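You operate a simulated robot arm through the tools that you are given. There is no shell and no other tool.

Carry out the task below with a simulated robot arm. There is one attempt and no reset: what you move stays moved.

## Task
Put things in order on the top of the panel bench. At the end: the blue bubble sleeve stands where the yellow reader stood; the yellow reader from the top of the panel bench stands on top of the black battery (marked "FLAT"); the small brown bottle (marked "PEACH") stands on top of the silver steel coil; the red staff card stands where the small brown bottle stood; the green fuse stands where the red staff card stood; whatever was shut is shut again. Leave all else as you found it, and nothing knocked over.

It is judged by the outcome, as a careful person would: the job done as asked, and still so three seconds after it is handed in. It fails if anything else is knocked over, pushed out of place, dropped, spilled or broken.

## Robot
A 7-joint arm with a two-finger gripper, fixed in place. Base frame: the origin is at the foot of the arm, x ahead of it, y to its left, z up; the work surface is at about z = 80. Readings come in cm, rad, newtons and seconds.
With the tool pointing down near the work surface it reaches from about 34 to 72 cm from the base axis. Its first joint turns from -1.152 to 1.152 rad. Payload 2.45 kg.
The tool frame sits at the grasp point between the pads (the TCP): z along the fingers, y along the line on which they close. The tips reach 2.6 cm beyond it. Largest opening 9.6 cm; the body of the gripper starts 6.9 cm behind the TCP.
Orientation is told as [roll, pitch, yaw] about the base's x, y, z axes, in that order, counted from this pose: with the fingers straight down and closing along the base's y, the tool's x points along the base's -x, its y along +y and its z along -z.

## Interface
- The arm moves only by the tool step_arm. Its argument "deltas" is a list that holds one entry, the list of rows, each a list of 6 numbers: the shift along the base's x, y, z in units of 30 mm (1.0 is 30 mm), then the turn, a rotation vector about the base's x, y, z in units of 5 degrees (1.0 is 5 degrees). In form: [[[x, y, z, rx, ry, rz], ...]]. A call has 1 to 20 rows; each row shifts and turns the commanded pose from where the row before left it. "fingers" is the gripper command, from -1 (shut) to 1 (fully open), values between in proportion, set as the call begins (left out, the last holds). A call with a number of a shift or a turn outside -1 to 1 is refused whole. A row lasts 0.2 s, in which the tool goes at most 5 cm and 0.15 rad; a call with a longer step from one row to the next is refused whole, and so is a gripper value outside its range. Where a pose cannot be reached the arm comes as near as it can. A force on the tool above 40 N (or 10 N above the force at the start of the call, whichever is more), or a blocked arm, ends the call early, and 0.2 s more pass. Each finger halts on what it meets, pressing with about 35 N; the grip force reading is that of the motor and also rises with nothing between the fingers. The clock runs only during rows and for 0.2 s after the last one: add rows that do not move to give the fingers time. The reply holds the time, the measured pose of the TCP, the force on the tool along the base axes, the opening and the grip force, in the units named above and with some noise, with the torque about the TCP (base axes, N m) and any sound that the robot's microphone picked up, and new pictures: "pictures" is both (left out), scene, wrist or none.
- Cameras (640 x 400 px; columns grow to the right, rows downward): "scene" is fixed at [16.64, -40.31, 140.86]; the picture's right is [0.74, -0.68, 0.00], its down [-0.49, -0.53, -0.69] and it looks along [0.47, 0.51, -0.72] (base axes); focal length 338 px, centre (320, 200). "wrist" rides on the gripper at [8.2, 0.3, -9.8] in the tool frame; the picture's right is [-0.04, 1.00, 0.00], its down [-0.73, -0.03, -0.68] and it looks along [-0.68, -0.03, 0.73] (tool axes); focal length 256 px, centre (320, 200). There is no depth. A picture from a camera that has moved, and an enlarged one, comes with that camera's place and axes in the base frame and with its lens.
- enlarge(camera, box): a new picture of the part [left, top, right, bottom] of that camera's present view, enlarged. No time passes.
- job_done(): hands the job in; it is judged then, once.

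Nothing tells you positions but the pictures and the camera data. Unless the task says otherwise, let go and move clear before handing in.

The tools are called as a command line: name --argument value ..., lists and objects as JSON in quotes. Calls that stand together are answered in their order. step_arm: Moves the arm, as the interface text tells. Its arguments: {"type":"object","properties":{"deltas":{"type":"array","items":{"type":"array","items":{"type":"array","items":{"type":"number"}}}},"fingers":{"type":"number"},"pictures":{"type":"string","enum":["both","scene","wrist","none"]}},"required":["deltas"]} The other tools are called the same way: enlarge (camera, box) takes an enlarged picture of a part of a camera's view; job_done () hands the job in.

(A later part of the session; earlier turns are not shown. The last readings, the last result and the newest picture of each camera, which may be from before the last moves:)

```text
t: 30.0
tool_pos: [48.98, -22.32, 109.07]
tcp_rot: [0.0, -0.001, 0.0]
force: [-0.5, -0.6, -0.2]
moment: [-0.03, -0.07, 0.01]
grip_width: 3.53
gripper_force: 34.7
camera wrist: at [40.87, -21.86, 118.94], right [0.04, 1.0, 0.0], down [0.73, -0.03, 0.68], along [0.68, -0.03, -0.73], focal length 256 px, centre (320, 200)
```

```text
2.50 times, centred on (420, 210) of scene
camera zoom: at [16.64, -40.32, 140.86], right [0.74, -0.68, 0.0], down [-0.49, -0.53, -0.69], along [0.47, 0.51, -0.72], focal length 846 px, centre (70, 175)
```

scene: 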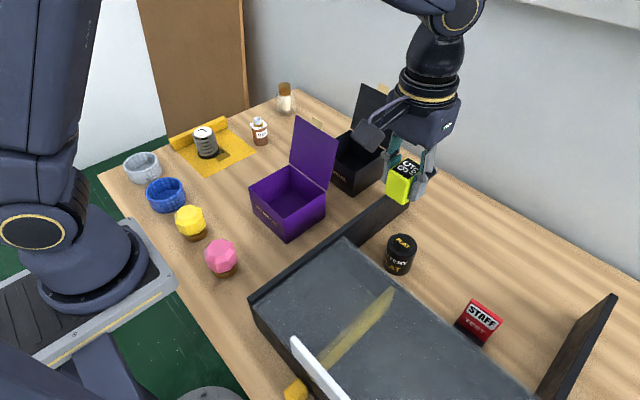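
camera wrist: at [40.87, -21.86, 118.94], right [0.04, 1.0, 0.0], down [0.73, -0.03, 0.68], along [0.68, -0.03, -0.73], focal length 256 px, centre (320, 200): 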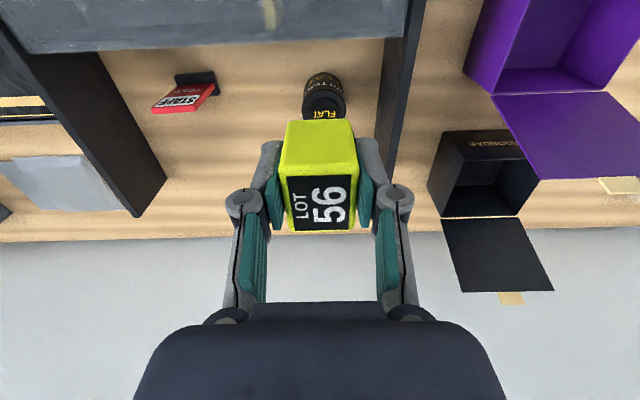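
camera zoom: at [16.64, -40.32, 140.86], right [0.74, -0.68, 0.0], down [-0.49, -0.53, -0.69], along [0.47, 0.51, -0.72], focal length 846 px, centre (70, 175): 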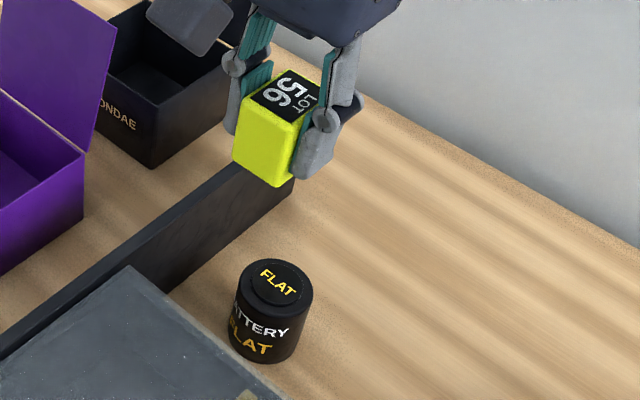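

Battery cap centre is about (54.4, −22.2), top near z 89. I'll move over it and lower the reader to just above.

step_arm --deltas '[[[0.9, 0.06, 0, 0, 0, 0], [0.9, 0, 0, 0, 0, 0], [0, 0, -1, 0, 0, 0], [0, 0, -1, 0, 0, 0], [0, 0, -1, 0, 0, 0], [0, 0, -1, 0, 0, 0], [0, 0, -0.5, 0, 0, 0], [0, 0, 0, 0, 0, 0]]]'

enlarge --camera "scene" --box '[350, 180, 450, 280]'

enlarge --camera "wrist" --box '[220, 30, 420, 230]'

```text
t: 31.8
tool_pos: [54.32, -22.0, 95.6]
tcp_rot: [0.001, 0.0, 0.001]
force: [0.3, 0.1, -0.9]
moment: [-0.02, 0.0, 0.0]
grip_width: 3.51
gripper_force: 35.1
camera wrist: at [46.23, -21.67, 105.56], right [0.04, 1.0, 0.0], down [0.73, -0.03, 0.68], along [0.68, -0.03, -0.73], focal length 256 px, centre (320, 200)
```

scene: 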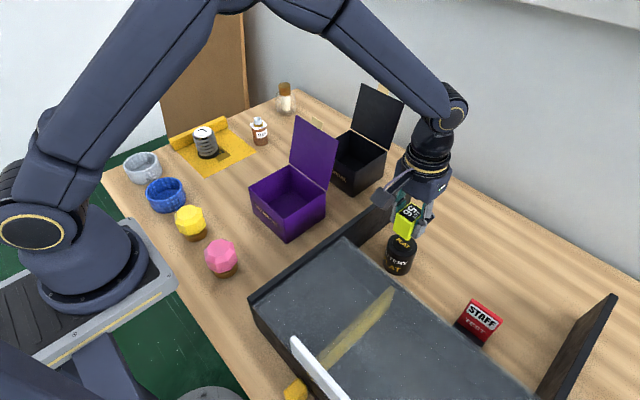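
wrist: 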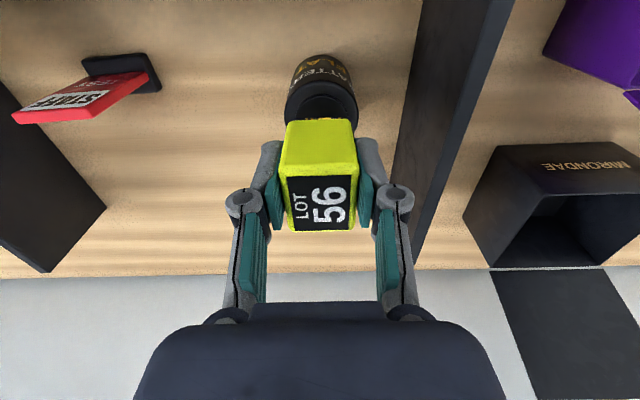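

```text
4.00 times, centred on (400, 230) of scene
camera zoom: at [16.64, -40.31, 140.86], right [0.74, -0.68, 0.0], down [-0.49, -0.53, -0.69], along [0.47, 0.51, -0.72], focal length 1353 px, centre (0, 80)
```

zoom: 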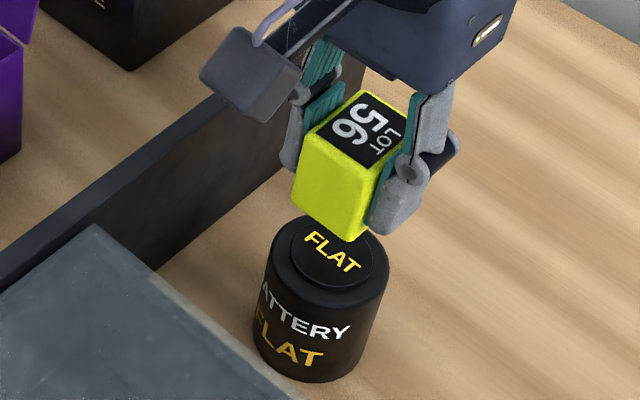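

```text
2.00 times, centred on (320, 130) of wrist
camera zoom: at [46.23, -21.67, 105.56], right [0.04, 1.0, 0.0], down [0.73, -0.03, 0.68], along [0.68, -0.03, -0.73], focal length 512 px, centre (320, 340)
```

zoom: 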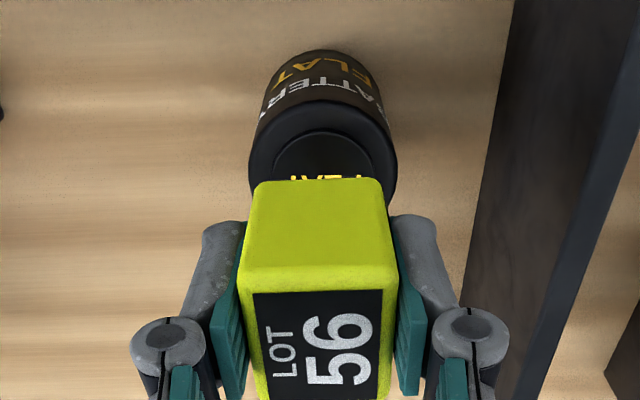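

The reader is nearly centred over the cap; I'll shift slightly (+0.35 x, −0.15 y) and lower gently watching the force.

step_arm --deltas '[[[0.12, -0.05, -0.3, 0, 0, 0], [0, 0, -0.3, 0, 0, 0], [0, 0, -0.1, 0, 0, 0], [0, 0, 0, 0, 0, 0]]]' --pictures "scene"

enlarge --camera "scene" --box '[350, 180, 450, 280]'

```text
t: 32.8
tool_pos: [54.67, -22.11, 93.57]
tcp_rot: [0.0, 0.0, 0.0]
force: [0.3, -0.7, -1.0]
moment: [0.03, 0.0, -0.01]
grip_width: 3.51
gripper_force: 34.6
```

scene: 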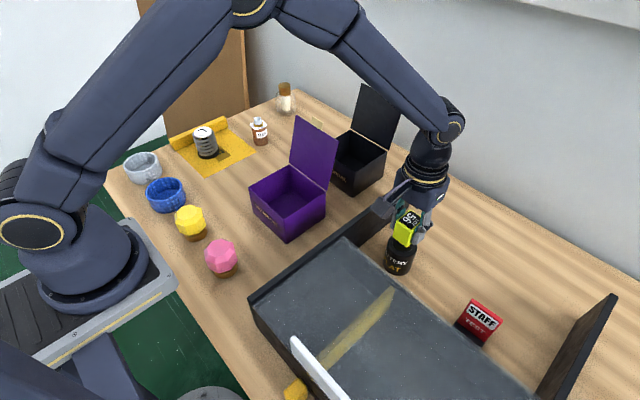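

```text
4.00 times, centred on (400, 230) of scene
camera zoom: at [16.64, -40.31, 140.86], right [0.74, -0.68, 0.0], down [-0.49, -0.53, -0.69], along [0.47, 0.51, -0.72], focal length 1353 px, centre (0, 80)
```

zoom: 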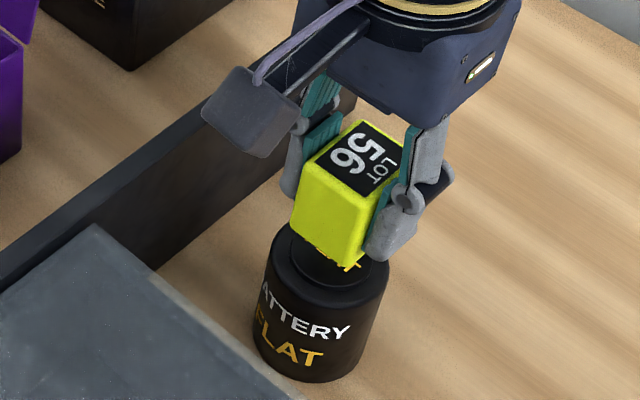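

step_arm --deltas '[[[0, 0, -0.1, 0, 0, 0], [0, 0, -0.1, 0, 0, 0], [0, 0, -0.07, 0, 0, 0], [0, 0, 0, 0, 0, 0]]]' --pictures "scene"

enlarge --camera "scene" --box '[350, 180, 450, 280]'

```text
t: 33.8
tool_pos: [54.67, -22.23, 92.83]
tcp_rot: [0.0, 0.001, -0.002]
force: [0.3, -0.5, 0.2]
moment: [-0.02, 0.03, 0.0]
grip_width: 3.51
gripper_force: 34.9
```

scene: 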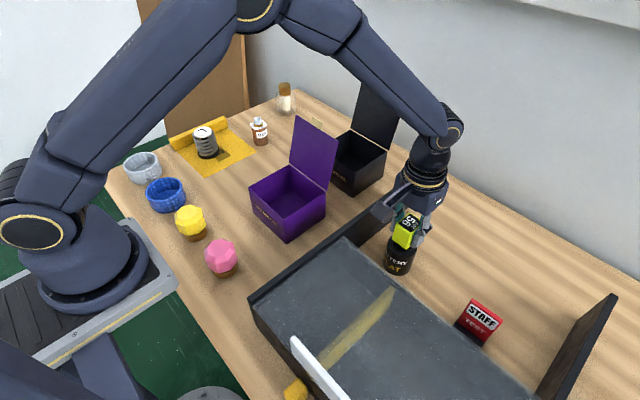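

```text
4.00 times, centred on (400, 230) of scene
camera zoom: at [16.64, -40.31, 140.86], right [0.74, -0.68, 0.0], down [-0.49, -0.53, -0.69], along [0.47, 0.51, -0.72], focal length 1353 px, centre (0, 80)
```

zoom: 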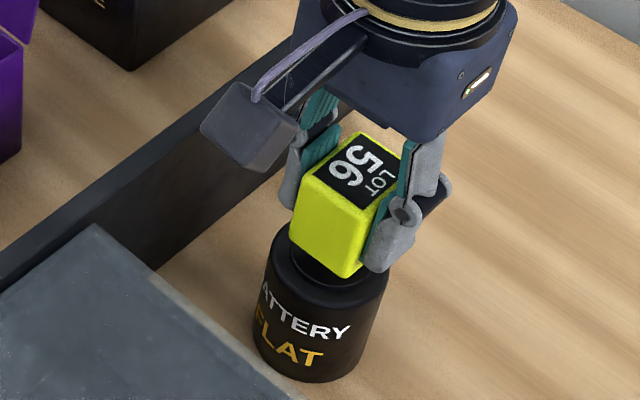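

step_arm --deltas '[[[0, 0, -0.07, 0, 0, 0], [0, 0, -0.07, 0, 0, 0], [0, 0, 0, 0, 0, 0]]]' --pictures "none"

```text
t: 34.6
tool_pos: [54.67, -22.24, 92.48]
tcp_rot: [0.0, -0.002, 0.0]
force: [-0.3, 0.2, -0.7]
moment: [-0.01, 0.0, 0.0]
grip_width: 3.5
gripper_force: 34.9
```

step_arm --deltas '[[[0, 0, -0.07, 0, 0, 0], [0, 0, -0.07, 0, 0, 0], [0, 0, 0, 0, 0, 0]]]' --pictures "none"

enlarge --camera "scene" --box '[370, 200, 430, 260]'

```text
t: 35.4
tool_pos: [54.7, -22.24, 91.95]
tcp_rot: [0.0, -0.001, 0.001]
force: [-0.9, 0.2, -0.2]
moment: [-0.05, 0.02, -0.02]
grip_width: 3.5
gripper_force: 35.0
```

```text
6.67 times, centred on (400, 230) of scene
camera zoom: at [16.64, -40.31, 140.86], right [0.74, -0.68, 0.0], down [-0.49, -0.53, -0.69], along [0.47, 0.51, -0.72], focal length 2256 px, centre (-213, 0)
```

zoom: 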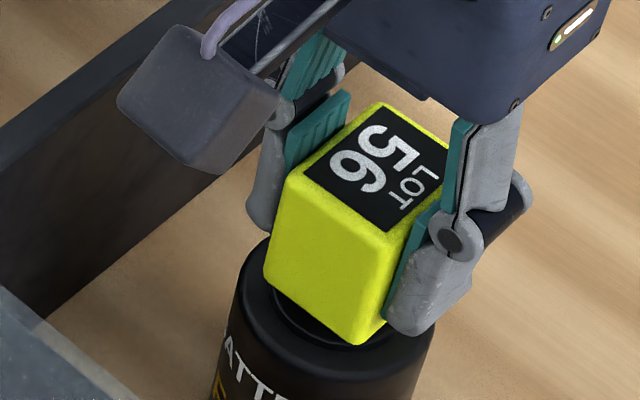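

step_arm --deltas '[[[0, 0, -0.06, 0, 0, 0], [0, 0, -0.06, 0, 0, 0], [0, 0, 0, 0, 0, 0]]]' --pictures "none"

enlarge --camera "scene" --box '[370, 210, 430, 270]'

enlarge --camera "wrist" --box '[220, 30, 420, 230]'

```text
t: 36.2
tool_pos: [54.67, -22.15, 91.67]
tcp_rot: [0.001, 0.001, 0.001]
force: [-1.1, 0.1, -1.1]
moment: [0.01, 0.03, 0.0]
grip_width: 3.52
gripper_force: 35.0
```

```text
6.67 times, centred on (400, 240) of scene
camera zoom: at [16.64, -40.31, 140.86], right [0.74, -0.68, 0.0], down [-0.49, -0.53, -0.69], along [0.47, 0.51, -0.72], focal length 2256 px, centre (-213, -67)
```

zoom: 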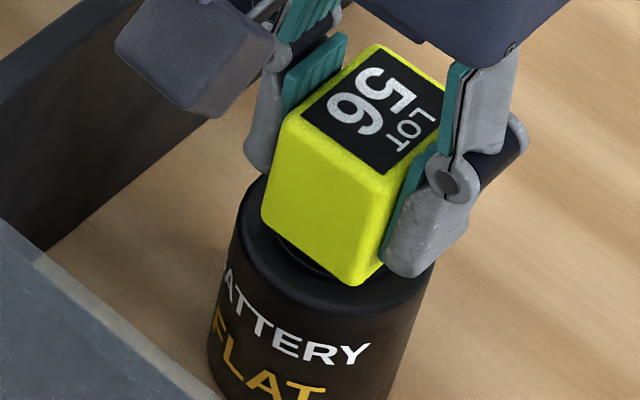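

```text
2.00 times, centred on (320, 130) of wrist
camera zoom: at [46.55, -21.83, 101.58], right [0.04, 1.0, 0.0], down [0.73, -0.03, 0.68], along [0.68, -0.03, -0.73], focal length 512 px, centre (320, 340)
```

zoom: 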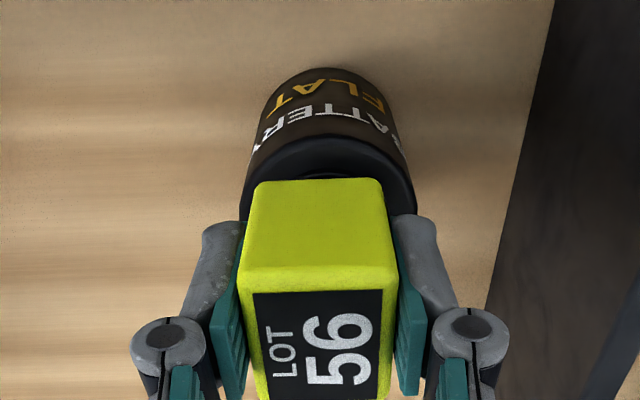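

step_arm --deltas '[[[0, 0.05, -0.05, 0, 0, 0], [0, 0, -0.06, 0, 0, 0], [0, 0, 0, 0, 0, 0]]]' --pictures "none"

enlarge --camera "scene" --box '[370, 210, 430, 270]'

```text
t: 37.0
tool_pos: [54.83, -22.2, 91.35]
tcp_rot: [0.0, 0.0, 0.001]
force: [-0.5, -1.3, -0.7]
moment: [-0.03, -0.03, 0.03]
grip_width: 3.51
gripper_force: 35.3
```

```text
6.67 times, centred on (400, 240) of scene
camera zoom: at [16.64, -40.31, 140.86], right [0.74, -0.68, 0.0], down [-0.49, -0.53, -0.69], along [0.47, 0.51, -0.72], focal length 2256 px, centre (-213, -67)
```

zoom: 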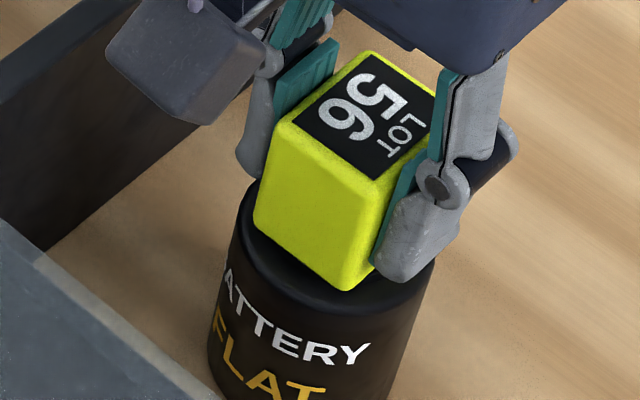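

step_arm --deltas '[[[0, 0, -0.06, 0, 0, 0], [0, 0, -0.06, 0, 0, 0], [0, 0, 0, 0, 0, 0]]]' --pictures "none"

enlarge --camera "scene" --box '[370, 210, 430, 270]'

```text
t: 37.8
tool_pos: [54.63, -22.18, 91.03]
tcp_rot: [-0.003, -0.002, 0.001]
force: [-7.5, 3.2, 26.2]
moment: [0.05, 0.22, -0.04]
grip_width: 3.51
gripper_force: 35.0
```

```text
6.67 times, centred on (400, 240) of scene
camera zoom: at [16.57, -40.29, 140.87], right [0.74, -0.68, 0.0], down [-0.49, -0.53, -0.69], along [0.47, 0.51, -0.72], focal length 2256 px, centre (-213, -67)
```

zoom: 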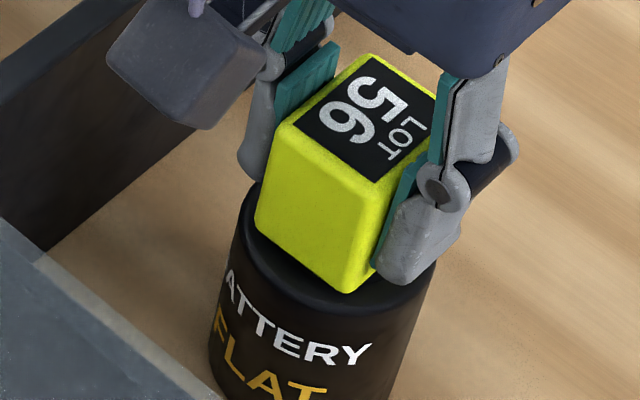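

Contact is made (26 N). I'll relieve the force slightly, then open the fingers partially and back up straight.

step_arm --deltas '[[[0, 0, 0.05, 0, 0, 0], [0, 0, 0, 0, 0, 0]]]' --pictures "none"

step_arm --deltas '[[[0, 0, 0, 0, 0, 0], [0, 0, 0, 0, 0, 0], [0, 0, 0, 0, 0, 0], [0, 0, 0, 0, 0, 0]]]' --fingers 0.15

enlarge --camera "scene" --box '[370, 210, 430, 270]'

```text
t: 38.4
tool_pos: [54.78, -22.14, 91.11]
tcp_rot: [-0.001, -0.001, -0.001]
force: [0.2, -2.0, 13.7]
moment: [-0.07, -0.14, 0.01]
grip_width: 3.52
gripper_force: 35.1
```

```text
t: 39.4
tool_pos: [54.69, -21.96, 91.07]
tcp_rot: [-0.001, 0.001, 0.0]
force: [0.4, 0.7, -0.4]
moment: [-0.02, 0.02, -0.06]
grip_width: 5.53
gripper_force: 0.1
camera wrist: at [46.53, -21.6, 100.98], right [0.04, 1.0, 0.0], down [0.73, -0.03, 0.68], along [0.68, -0.03, -0.73], focal length 256 px, centre (320, 200)
```

scene: 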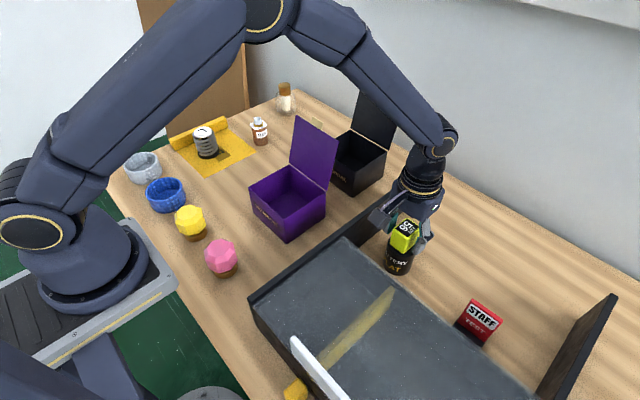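
wrist: 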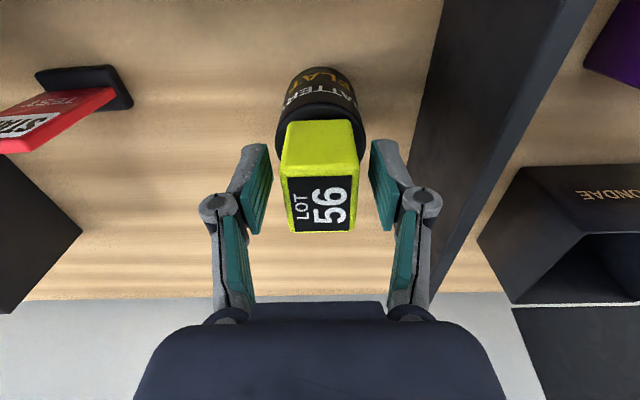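

```text
6.67 times, centred on (400, 240) of scene
camera zoom: at [16.64, -40.31, 140.86], right [0.74, -0.68, 0.0], down [-0.49, -0.53, -0.69], along [0.47, 0.51, -0.72], focal length 2256 px, centre (-213, -67)
```

zoom: 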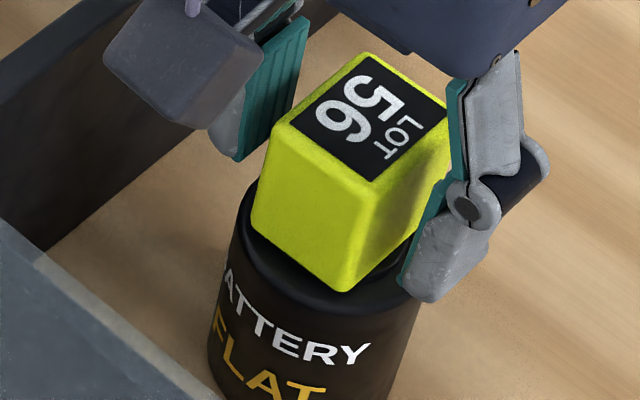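

The reader stands on the battery. I'll raise straight up and check.

step_arm --deltas '[[[0, 0, 0.5, 0, 0, 0], [0, 0, 1, 0, 0, 0], [0, 0, 1, 0, 0, 0], [0, 0, 1, 0, 0, 0], [0, 0, 1, 0, 0, 0], [0, 0, 1, 0, 0, 0], [0, 0, 1, 0, 0, 0], [0, 0, 1, 0, 0, 0], [-0.5, 0, 0.5, 0, 0, 0], [-1, 0, 0, 0, 0, 0], [-1, 0, 0, 0, 0, 0], [-1, 0, 0, 0, 0, 0], [0, 0, 0, 0, 0, 0]]]'

enlarge --camera "scene" --box '[350, 200, 450, 290]'

enlarge --camera "wrist" --box '[180, 0, 460, 180]'

```text
t: 42.2
tool_pos: [43.93, -22.04, 114.97]
tcp_rot: [0.001, 0.0, 0.003]
force: [1.0, 0.4, -0.1]
moment: [0.01, -0.01, -0.02]
grip_width: 5.5
gripper_force: 0.1
camera wrist: at [35.83, -21.68, 124.86], right [0.04, 1.0, 0.0], down [0.73, -0.03, 0.68], along [0.68, -0.03, -0.73], focal length 256 px, centre (320, 200)
```

scene: 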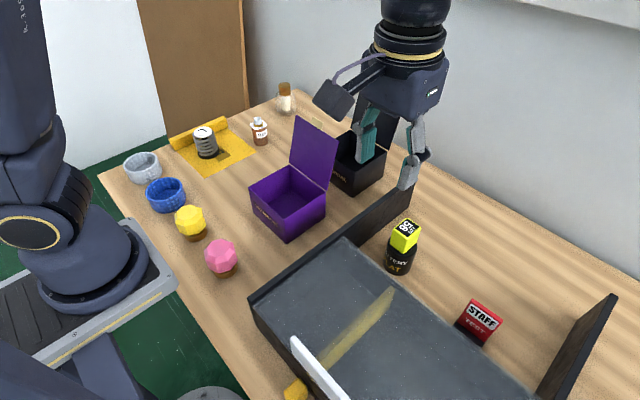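
wrist: 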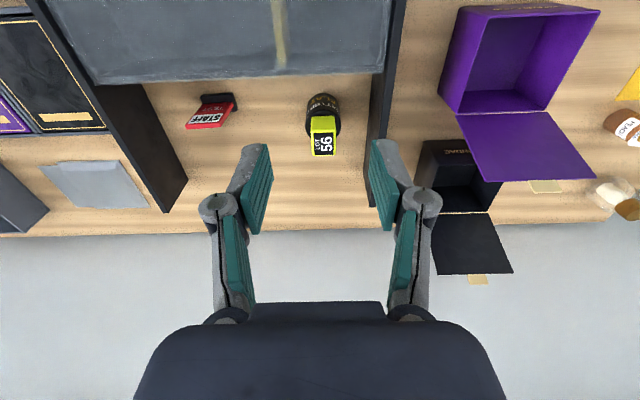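

```text
4.44 times, centred on (400, 245) of scene
camera zoom: at [16.64, -40.31, 140.86], right [0.74, -0.68, 0.0], down [-0.49, -0.53, -0.69], along [0.47, 0.51, -0.72], focal length 1504 px, centre (-36, 0)
```

zoom: 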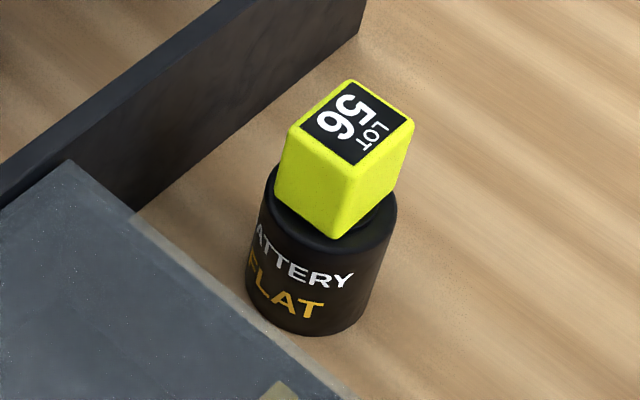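

```text
2.22 times, centred on (320, 90) of wrist
camera zoom: at [35.83, -21.68, 124.86], right [0.04, 1.0, 0.0], down [0.73, -0.03, 0.68], along [0.68, -0.03, -0.73], focal length 569 px, centre (320, 444)
```

zoom: 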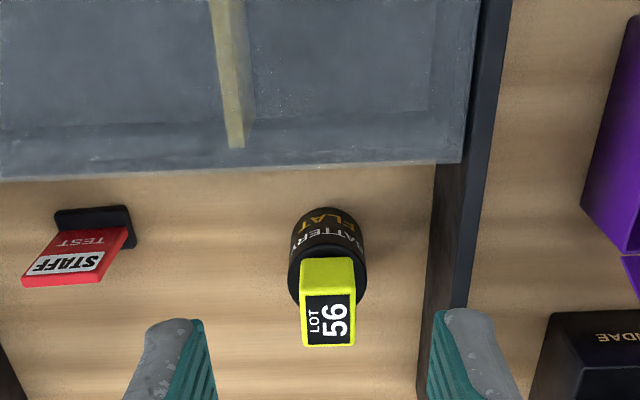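

Good. Now to the blue sleeve at about (28, 28); I'll move there high and look.

step_arm --deltas '[[[0, 1, 0, 0, 0, 0], [0, 1, 0, 0, 0, 0], [0, 1, 0, 0, 0, 0], [0, 1, 0, 0, 0, 0], [0, 1, 0, 0, 0, 0], [0, 1, 0, 0, 0, 0], [0, 1, 0, 0, 0, 0], [0, 1, 0, 0, 0, 0], [0, 1, 0, 0, 0, 0], [-0.3, 1, 0, 0, 0, 0], [-0.3, 1, 0, 0, 0, 0], [-0.3, 1, 0, 0, 0, 0], [-0.3, 1, 0, 0, 0, 0], [-0.3, 1, 0, 0, 0, 0], [-0.3, 1, 0, 0, 0, 0], [-0.3, 1, 0, 0, 0, 0], [-0.3, 0.7, 0, 0, 0, 0], [-0.4, 0, 0, 0, 0, 0], [0, 0, 0, 0, 0, 0]]]' --fingers 1

enlarge --camera "wrist" --box '[200, 0, 480, 180]'

enlarge --camera "scene" --box '[110, 140, 220, 240]'

```text
t: 46.2
tool_pos: [35.83, 28.0, 115.07]
tcp_rot: [0.0, 0.0, 0.0]
force: [-0.6, -0.3, -0.2]
moment: [-0.02, 0.0, 0.03]
grip_width: 9.6
gripper_force: 0.2
camera wrist: at [27.71, 28.4, 124.94], right [0.04, 1.0, 0.0], down [0.73, -0.03, 0.68], along [0.68, -0.03, -0.73], focal length 256 px, centre (320, 200)
```

scene: 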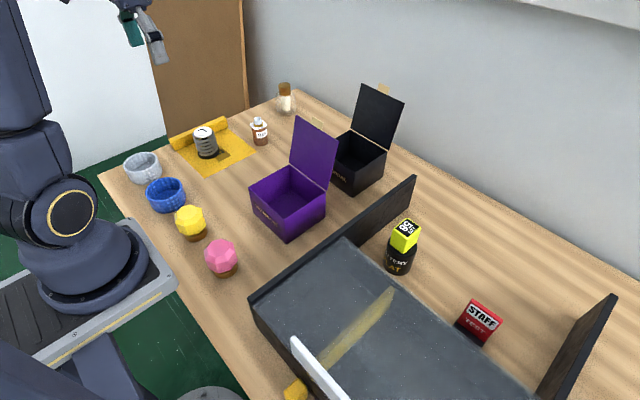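
wrist: 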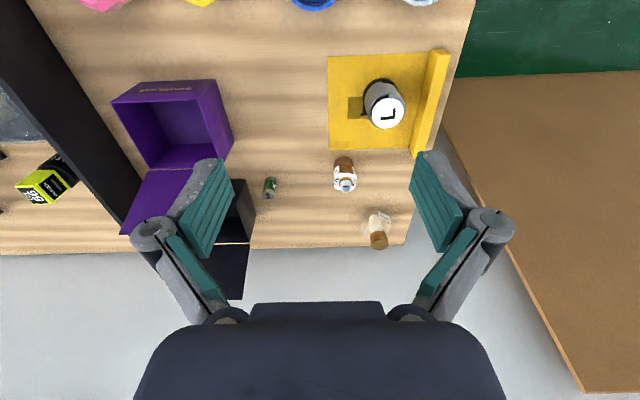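

```text
2.22 times, centred on (340, 90) of wrist
camera zoom: at [27.71, 28.4, 124.94], right [0.04, 1.0, 0.0], down [0.73, -0.03, 0.68], along [0.68, -0.03, -0.73], focal length 569 px, centre (276, 444)
```

zoom: 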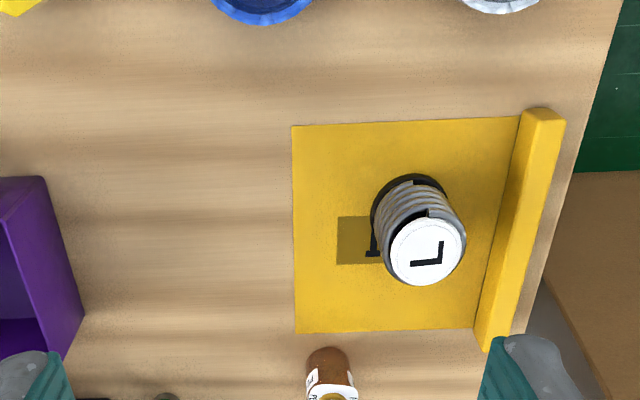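

```text
4.00 times, centred on (165, 190) of scene
camera zoom: at [16.64, -40.31, 140.86], right [0.74, -0.68, 0.0], down [-0.49, -0.53, -0.69], along [0.47, 0.51, -0.72], focal length 1353 px, centre (940, 240)
```

zoom: 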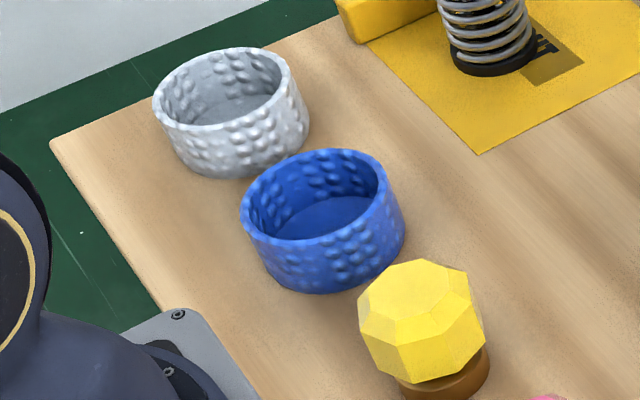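

I'll tilt the gripper so the camera looks straight down at the sleeve for an accurate fix.

step_arm --deltas '[[[-0.2, 0, 0, 0, 1, 0], [-0.2, 0, 0, 0, 1, 0], [-0.2, 0, 0, 0, 1, 0], [-0.2, 0, 0, 0, 1, 0], [-0.2, 0, 0, 0, 1, 0], [0, 0, -1, 0, 1, 0], [0, 0, -1, 0, 1, 0], [0, 0, -1, 0, 1, 0], [0, 0, -1, 0, 0, 0], [0, 0, 0, 0, 0, 0]]]' --pictures "wrist"

enlarge --camera "wrist" --box '[200, 0, 480, 180]'

```text
t: 48.4
tool_pos: [32.83, 27.93, 102.92]
tcp_rot: [-0.001, 0.698, 0.001]
force: [0.3, -0.1, 0.1]
moment: [0.0, -0.01, 0.02]
grip_width: 9.6
gripper_force: 0.0
camera wrist: at [32.94, 28.29, 115.78], right [0.03, 1.0, -0.03], down [1.0, -0.03, 0.05], along [0.05, -0.03, -1.0], focal length 256 px, centre (320, 200)
```

wrist: 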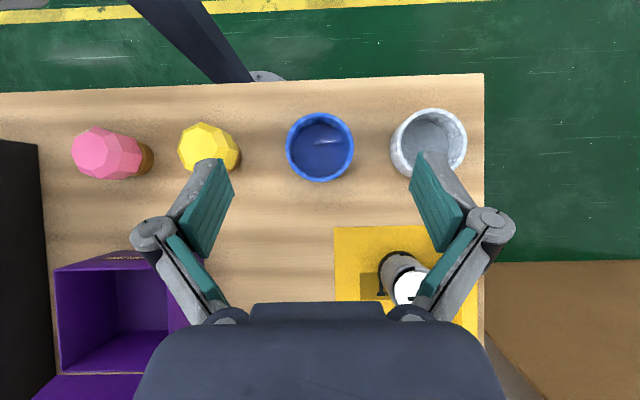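

```text
2.22 times, centred on (340, 90) of wrist
camera zoom: at [32.94, 28.29, 115.78], right [0.03, 1.0, -0.03], down [1.0, -0.03, 0.05], along [0.05, -0.03, -1.0], focal length 569 px, centre (276, 444)
```

zoom: 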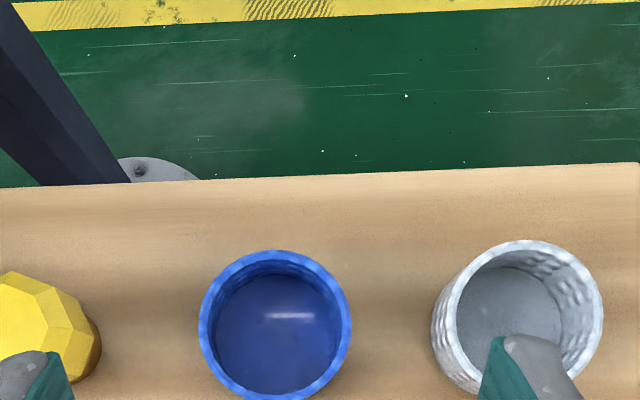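

The sleeve is centred near (28.0, 27.5), outer diameter about 8.4, about 4 high. I'll level the gripper above it and check alignment.

step_arm --deltas '[[[-0.2, 0, 0, 0, -1, 0], [-0.2, 0, 0, 0, -1, 0], [-0.2, 0, 0, 0, -1, 0], [-0.2, 0, 0, 0, -1, 0], [-0.2, 0, 0, 0, -1, 0], [-0.2, 0, 0, 0, -1, 0], [-0.2, 0, 0, 0, -1, 0], [-0.2, -0.12, 0, 0, -1, 0], [0, 0, -0.8, 0, 0, 0], [0, 0, 0, 0, 0, 0]]]'

enlarge --camera "wrist" --box '[200, 50, 440, 250]'

enlarge --camera "scene" --box '[110, 120, 220, 240]'

```text
t: 50.6
tool_pos: [28.03, 27.82, 100.88]
tcp_rot: [0.002, 0.001, -0.001]
force: [-0.8, 0.6, -0.6]
moment: [0.0, 0.02, 0.05]
grip_width: 9.6
gripper_force: 0.0
camera wrist: at [19.86, 28.2, 110.78], right [0.04, 1.0, 0.0], down [0.73, -0.03, 0.68], along [0.68, -0.03, -0.73], focal length 256 px, centre (320, 200)
```

scene: 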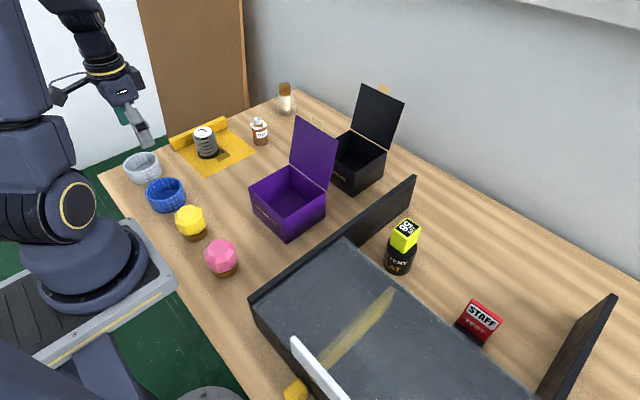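
wrist: 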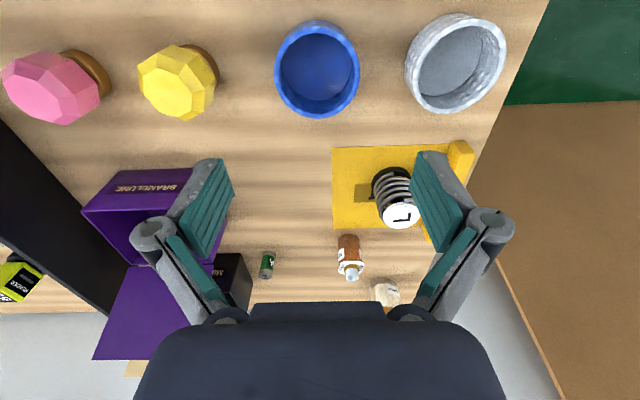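

```text
2.00 times, centred on (320, 150) of wrist
camera zoom: at [19.86, 28.2, 110.78], right [0.04, 1.0, 0.0], down [0.73, -0.03, 0.68], along [0.68, -0.03, -0.73], focal length 512 px, centre (320, 300)
```

zoom: 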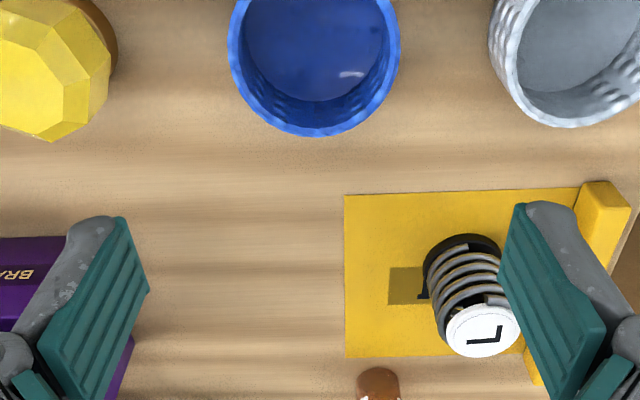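

```text
3.33 times, centred on (165, 180) of scene
camera zoom: at [16.64, -40.31, 140.86], right [0.74, -0.68, 0.0], down [-0.49, -0.53, -0.69], along [0.47, 0.51, -0.72], focal length 1128 px, centre (837, 267)
```

zoom: 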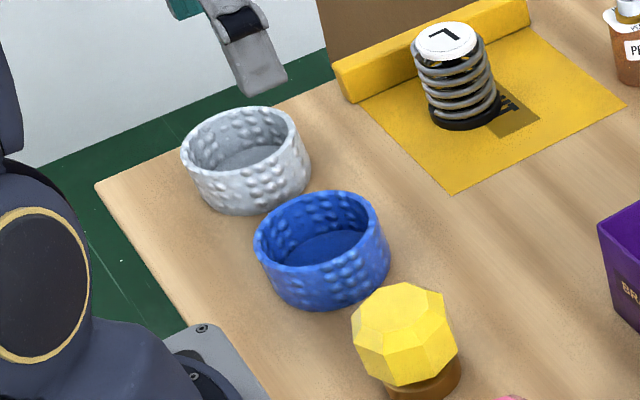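

step_arm --deltas '[[[0.05, -0.07, -1, 0, 0, 0], [0, 0, -1, 0, 0, 0], [0, 0, -1, 0, 0, 0], [0, 0, -0.8, 0, 0, 0], [0, 0, 0, 0, 0, 0]]]'

enlarge --camera "wrist" --box '[160, 50, 480, 250]'

enlarge --camera "scene" --box '[110, 120, 220, 240]'

```text
t: 51.8
tool_pos: [28.03, 27.48, 89.33]
tcp_rot: [0.001, 0.0, 0.002]
force: [-0.3, -0.2, 0.3]
moment: [0.0, 0.0, 0.01]
grip_width: 9.59
gripper_force: 0.1
camera wrist: at [19.96, 27.92, 99.15], right [0.04, 1.0, 0.0], down [0.73, -0.03, 0.68], along [0.68, -0.03, -0.73], focal length 256 px, centre (320, 200)
```

scene: 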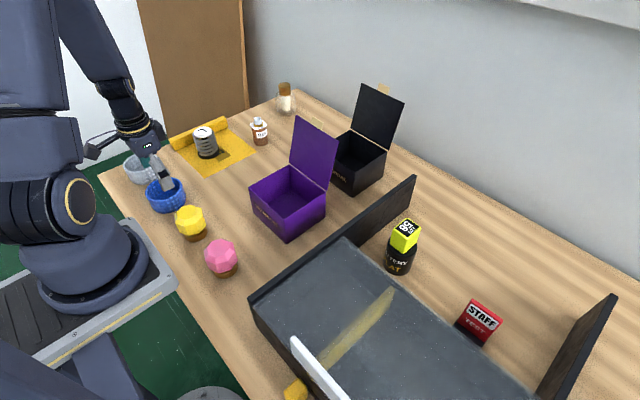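
wrist: 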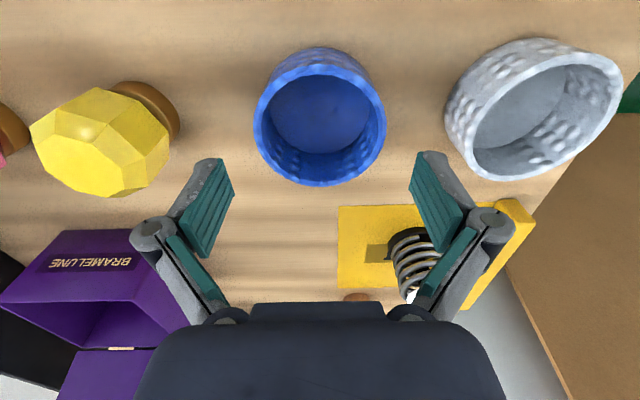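

```text
2.00 times, centred on (320, 150) of wrist
camera zoom: at [19.96, 27.92, 99.15], right [0.04, 1.0, 0.0], down [0.73, -0.03, 0.68], along [0.68, -0.03, -0.73], focal length 512 px, centre (320, 300)
```

zoom: 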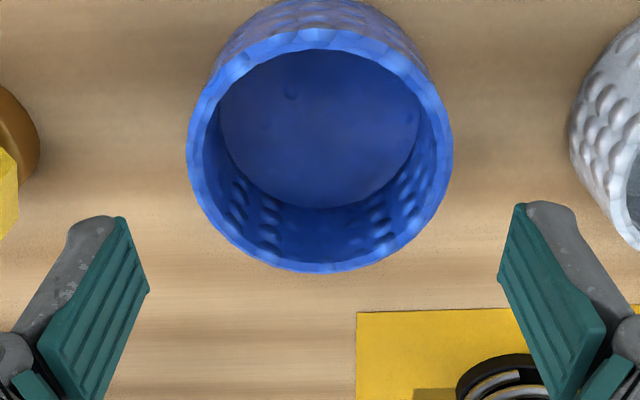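

```text
3.33 times, centred on (165, 180) of scene
camera zoom: at [16.64, -40.31, 140.86], right [0.74, -0.68, 0.0], down [-0.49, -0.53, -0.69], along [0.47, 0.51, -0.72], focal length 1128 px, centre (837, 267)
```

zoom: 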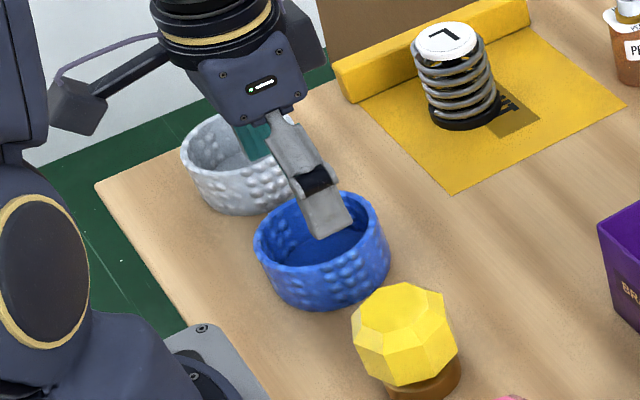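

Centred well. Descending around the sleeve and closing.

step_arm --deltas '[[[0.08, 0.02, -0.7, 0, 0, 0], [0, 0, -0.7, 0, 0, 0], [0, 0, -0.6, 0, 0, 0], [0, 0, 0, 0, 0, 0]]]' --pictures "wrist"

step_arm --deltas '[[[0, 0, 0, 0, 0, 0], [0, 0, 0, 0, 0, 0], [0, 0, 0, 0, 0, 0]]]' --fingers 0.65

enlarge --camera "scene" --box '[110, 120, 220, 240]'

```text
t: 52.8
tool_pos: [28.42, 27.58, 83.1]
tcp_rot: [0.0, 0.001, 0.0]
force: [0.5, -0.1, 0.7]
moment: [0.0, 0.02, -0.01]
grip_width: 9.61
gripper_force: 0.1
camera wrist: at [20.24, 27.95, 93.01], right [0.04, 1.0, 0.0], down [0.73, -0.03, 0.68], along [0.68, -0.03, -0.73], focal length 256 px, centre (320, 200)
```

wrist: 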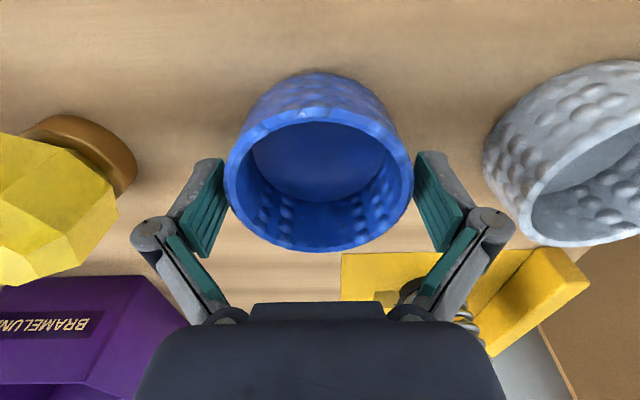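

```text
t: 53.6
tool_pos: [28.45, 27.59, 83.09]
tcp_rot: [0.0, 0.001, 0.0]
force: [-1.1, -1.7, 4.6]
moment: [-0.06, 0.02, -0.02]
grip_width: 8.21
gripper_force: 34.9
camera wrist: at [20.24, 27.95, 93.04], right [0.04, 1.0, 0.0], down [0.73, -0.03, 0.68], along [0.68, -0.03, -0.73], focal length 256 px, centre (320, 200)
```

scene: 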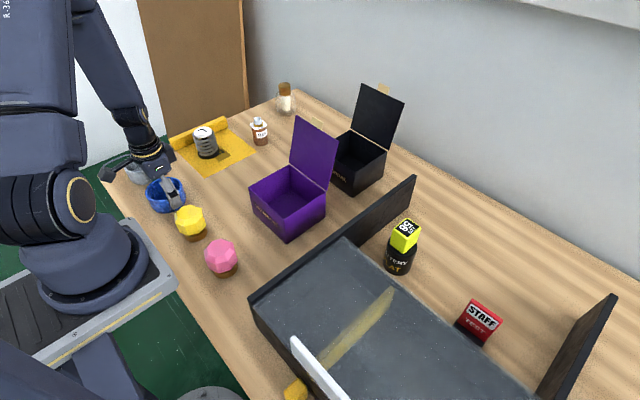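
wrist: 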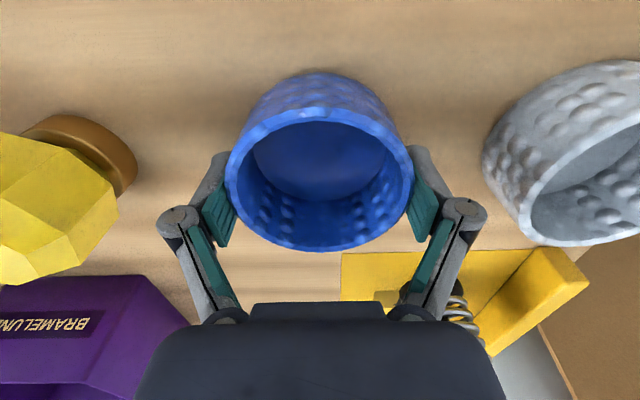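

```text
3.33 times, centred on (165, 180) of scene
camera zoom: at [16.64, -40.32, 140.85], right [0.74, -0.68, 0.0], down [-0.49, -0.53, -0.69], along [0.47, 0.51, -0.72], focal length 1128 px, centre (837, 267)
```

zoom: 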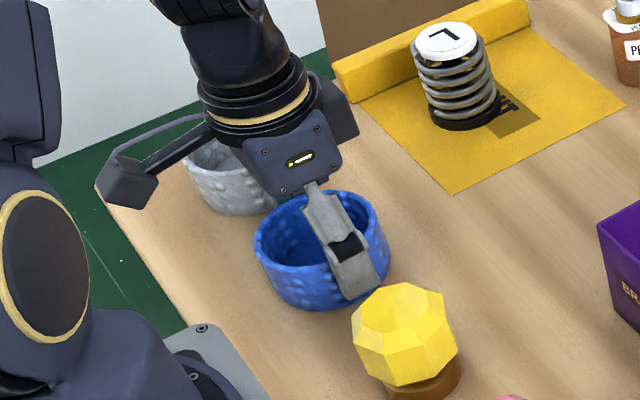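

Sleeve gripped (8.2 cm). Lifting and carrying it to the reader's old spot (49.0, 20.1).

step_arm --deltas '[[[0, 0, 0.3, 0, 0, 0], [0, 0, 0.7, 0, 0, 0], [0, 0, 1, 0, 0, 0], [0, 0, 1, 0, 0, 0], [0, 0, 1, 0, 0, 0], [0, 0, 0, 0, 0, 0]]]'

step_arm --deltas '[[[0.7, -0.25, 0, 0, 0, 0], [0.7, -0.25, 0, 0, 0, 0], [0.7, -0.25, 0, 0, 0, 0], [0.7, -0.25, 0, 0, 0, 0], [0.7, -0.25, 0, 0, 0, 0], [0.7, -0.25, 0, 0, 0, 0], [0.7, -0.25, 0, 0, 0, 0], [0.7, -0.25, 0, 0, 0, 0], [0.7, -0.25, 0, 0, 0, 0], [0.6, -0.25, 0, 0, 0, 0], [0, 0, 0, 0, 0, 0], [0, 0, 0, 0, 0, 0]]]'

```text
t: 55.0
tool_pos: [28.25, 27.4, 95.13]
tcp_rot: [0.0, -0.001, 0.004]
force: [0.2, -0.7, -0.4]
moment: [0.0, -0.02, -0.01]
grip_width: 8.23
gripper_force: 35.1
camera wrist: at [20.13, 27.86, 105.13], right [0.04, 1.0, 0.0], down [0.73, -0.03, 0.68], along [0.68, -0.03, -0.73], focal length 256 px, centre (320, 200)
```

scene: 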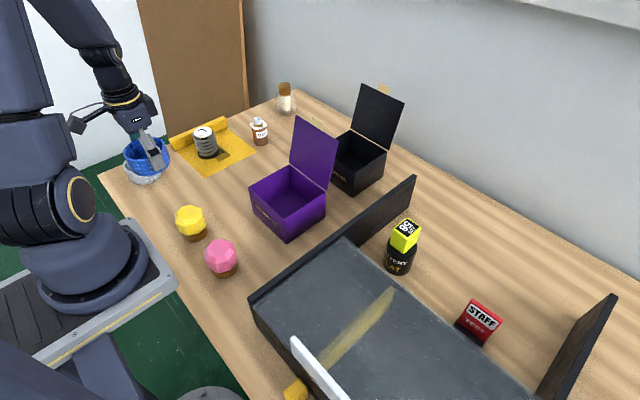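
wrist: 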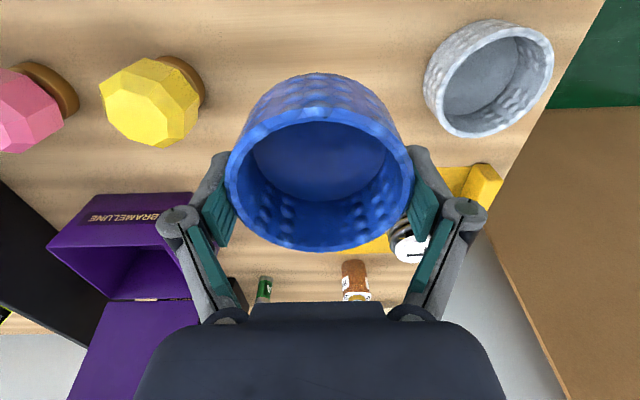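

```text
t: 57.6
tool_pos: [48.97, 20.13, 95.26]
tcp_rot: [0.0, -0.001, 0.001]
force: [-0.5, 0.5, 0.2]
moment: [-0.02, 0.0, -0.01]
grip_width: 8.27
gripper_force: 35.0
camera wrist: at [40.89, 20.51, 105.14], right [0.04, 1.0, 0.0], down [0.73, -0.03, 0.68], along [0.68, -0.03, -0.73], focal length 256 px, centre (320, 200)
```

scene: 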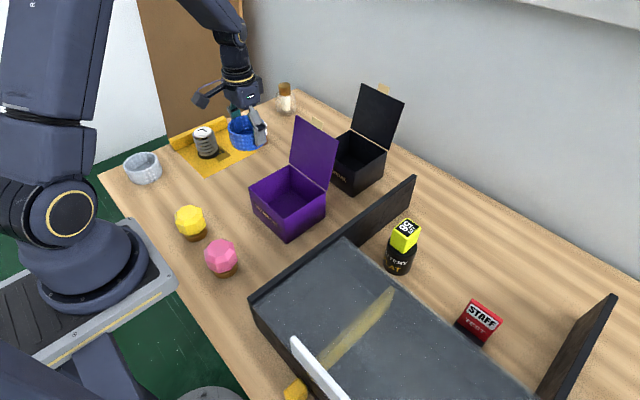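
wrist: 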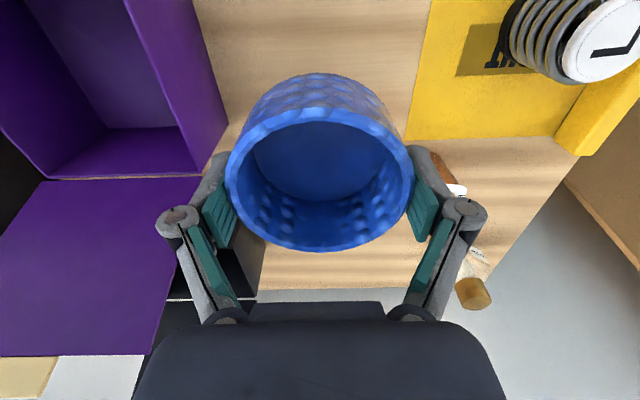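

step_arm --deltas '[[[0, 0, -1, 0, 0, 0], [0, 0, -1, 0, 0, 0], [0, 0, -1, 0, 0, 0], [0, 0, -0.8, 0, 0, 0], [0, 0, 0, 0, 0, 0]]]' --pictures "wrist"

step_arm --deltas '[[[0, 0, -0.06, 0, 0, 0], [0, 0, -0.06, 0, 0, 0], [0, 0, 0, 0, 0, 0]]]' --pictures "none"

```text
t: 58.8
tool_pos: [48.93, 20.11, 83.91]
tcp_rot: [-0.001, 0.001, -0.001]
force: [0.3, -0.2, -0.1]
moment: [0.01, -0.01, -0.02]
grip_width: 8.27
gripper_force: 35.1
camera wrist: at [40.82, 20.6, 93.83], right [0.04, 1.0, 0.0], down [0.73, -0.03, 0.68], along [0.68, -0.03, -0.73], focal length 256 px, centre (320, 200)
```

wrist: 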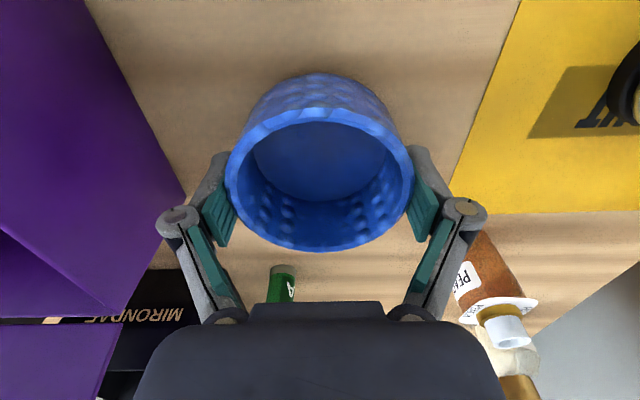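

```text
t: 59.6
tool_pos: [48.93, 20.22, 83.54]
tcp_rot: [0.0, 0.0, 0.001]
force: [-0.1, -0.9, 0.4]
moment: [0.0, 0.0, -0.01]
grip_width: 8.22
gripper_force: 34.9
```

step_arm --deltas '[[[0, 0, -0.06, 0, 0, 0], [0, 0, -0.06, 0, 0, 0], [0, 0, 0, 0, 0, 0]]]' --pictures "none"

```text
t: 60.4
tool_pos: [48.97, 19.99, 83.2]
tcp_rot: [0.0, -0.001, -0.001]
force: [0.5, -0.6, 0.7]
moment: [0.01, 0.02, 0.0]
grip_width: 8.24
gripper_force: 35.2
```

step_arm --deltas '[[[0, 0, -0.04, 0, 0, 0], [0, 0, 0, 0, 0, 0]]]' --pictures "none"

```text
t: 61.0
tool_pos: [49.03, 20.03, 83.1]
tcp_rot: [-0.001, 0.0, 0.0]
force: [-2.1, -2.6, 13.3]
moment: [-0.12, 0.18, -0.01]
grip_width: 8.27
gripper_force: 35.3
```

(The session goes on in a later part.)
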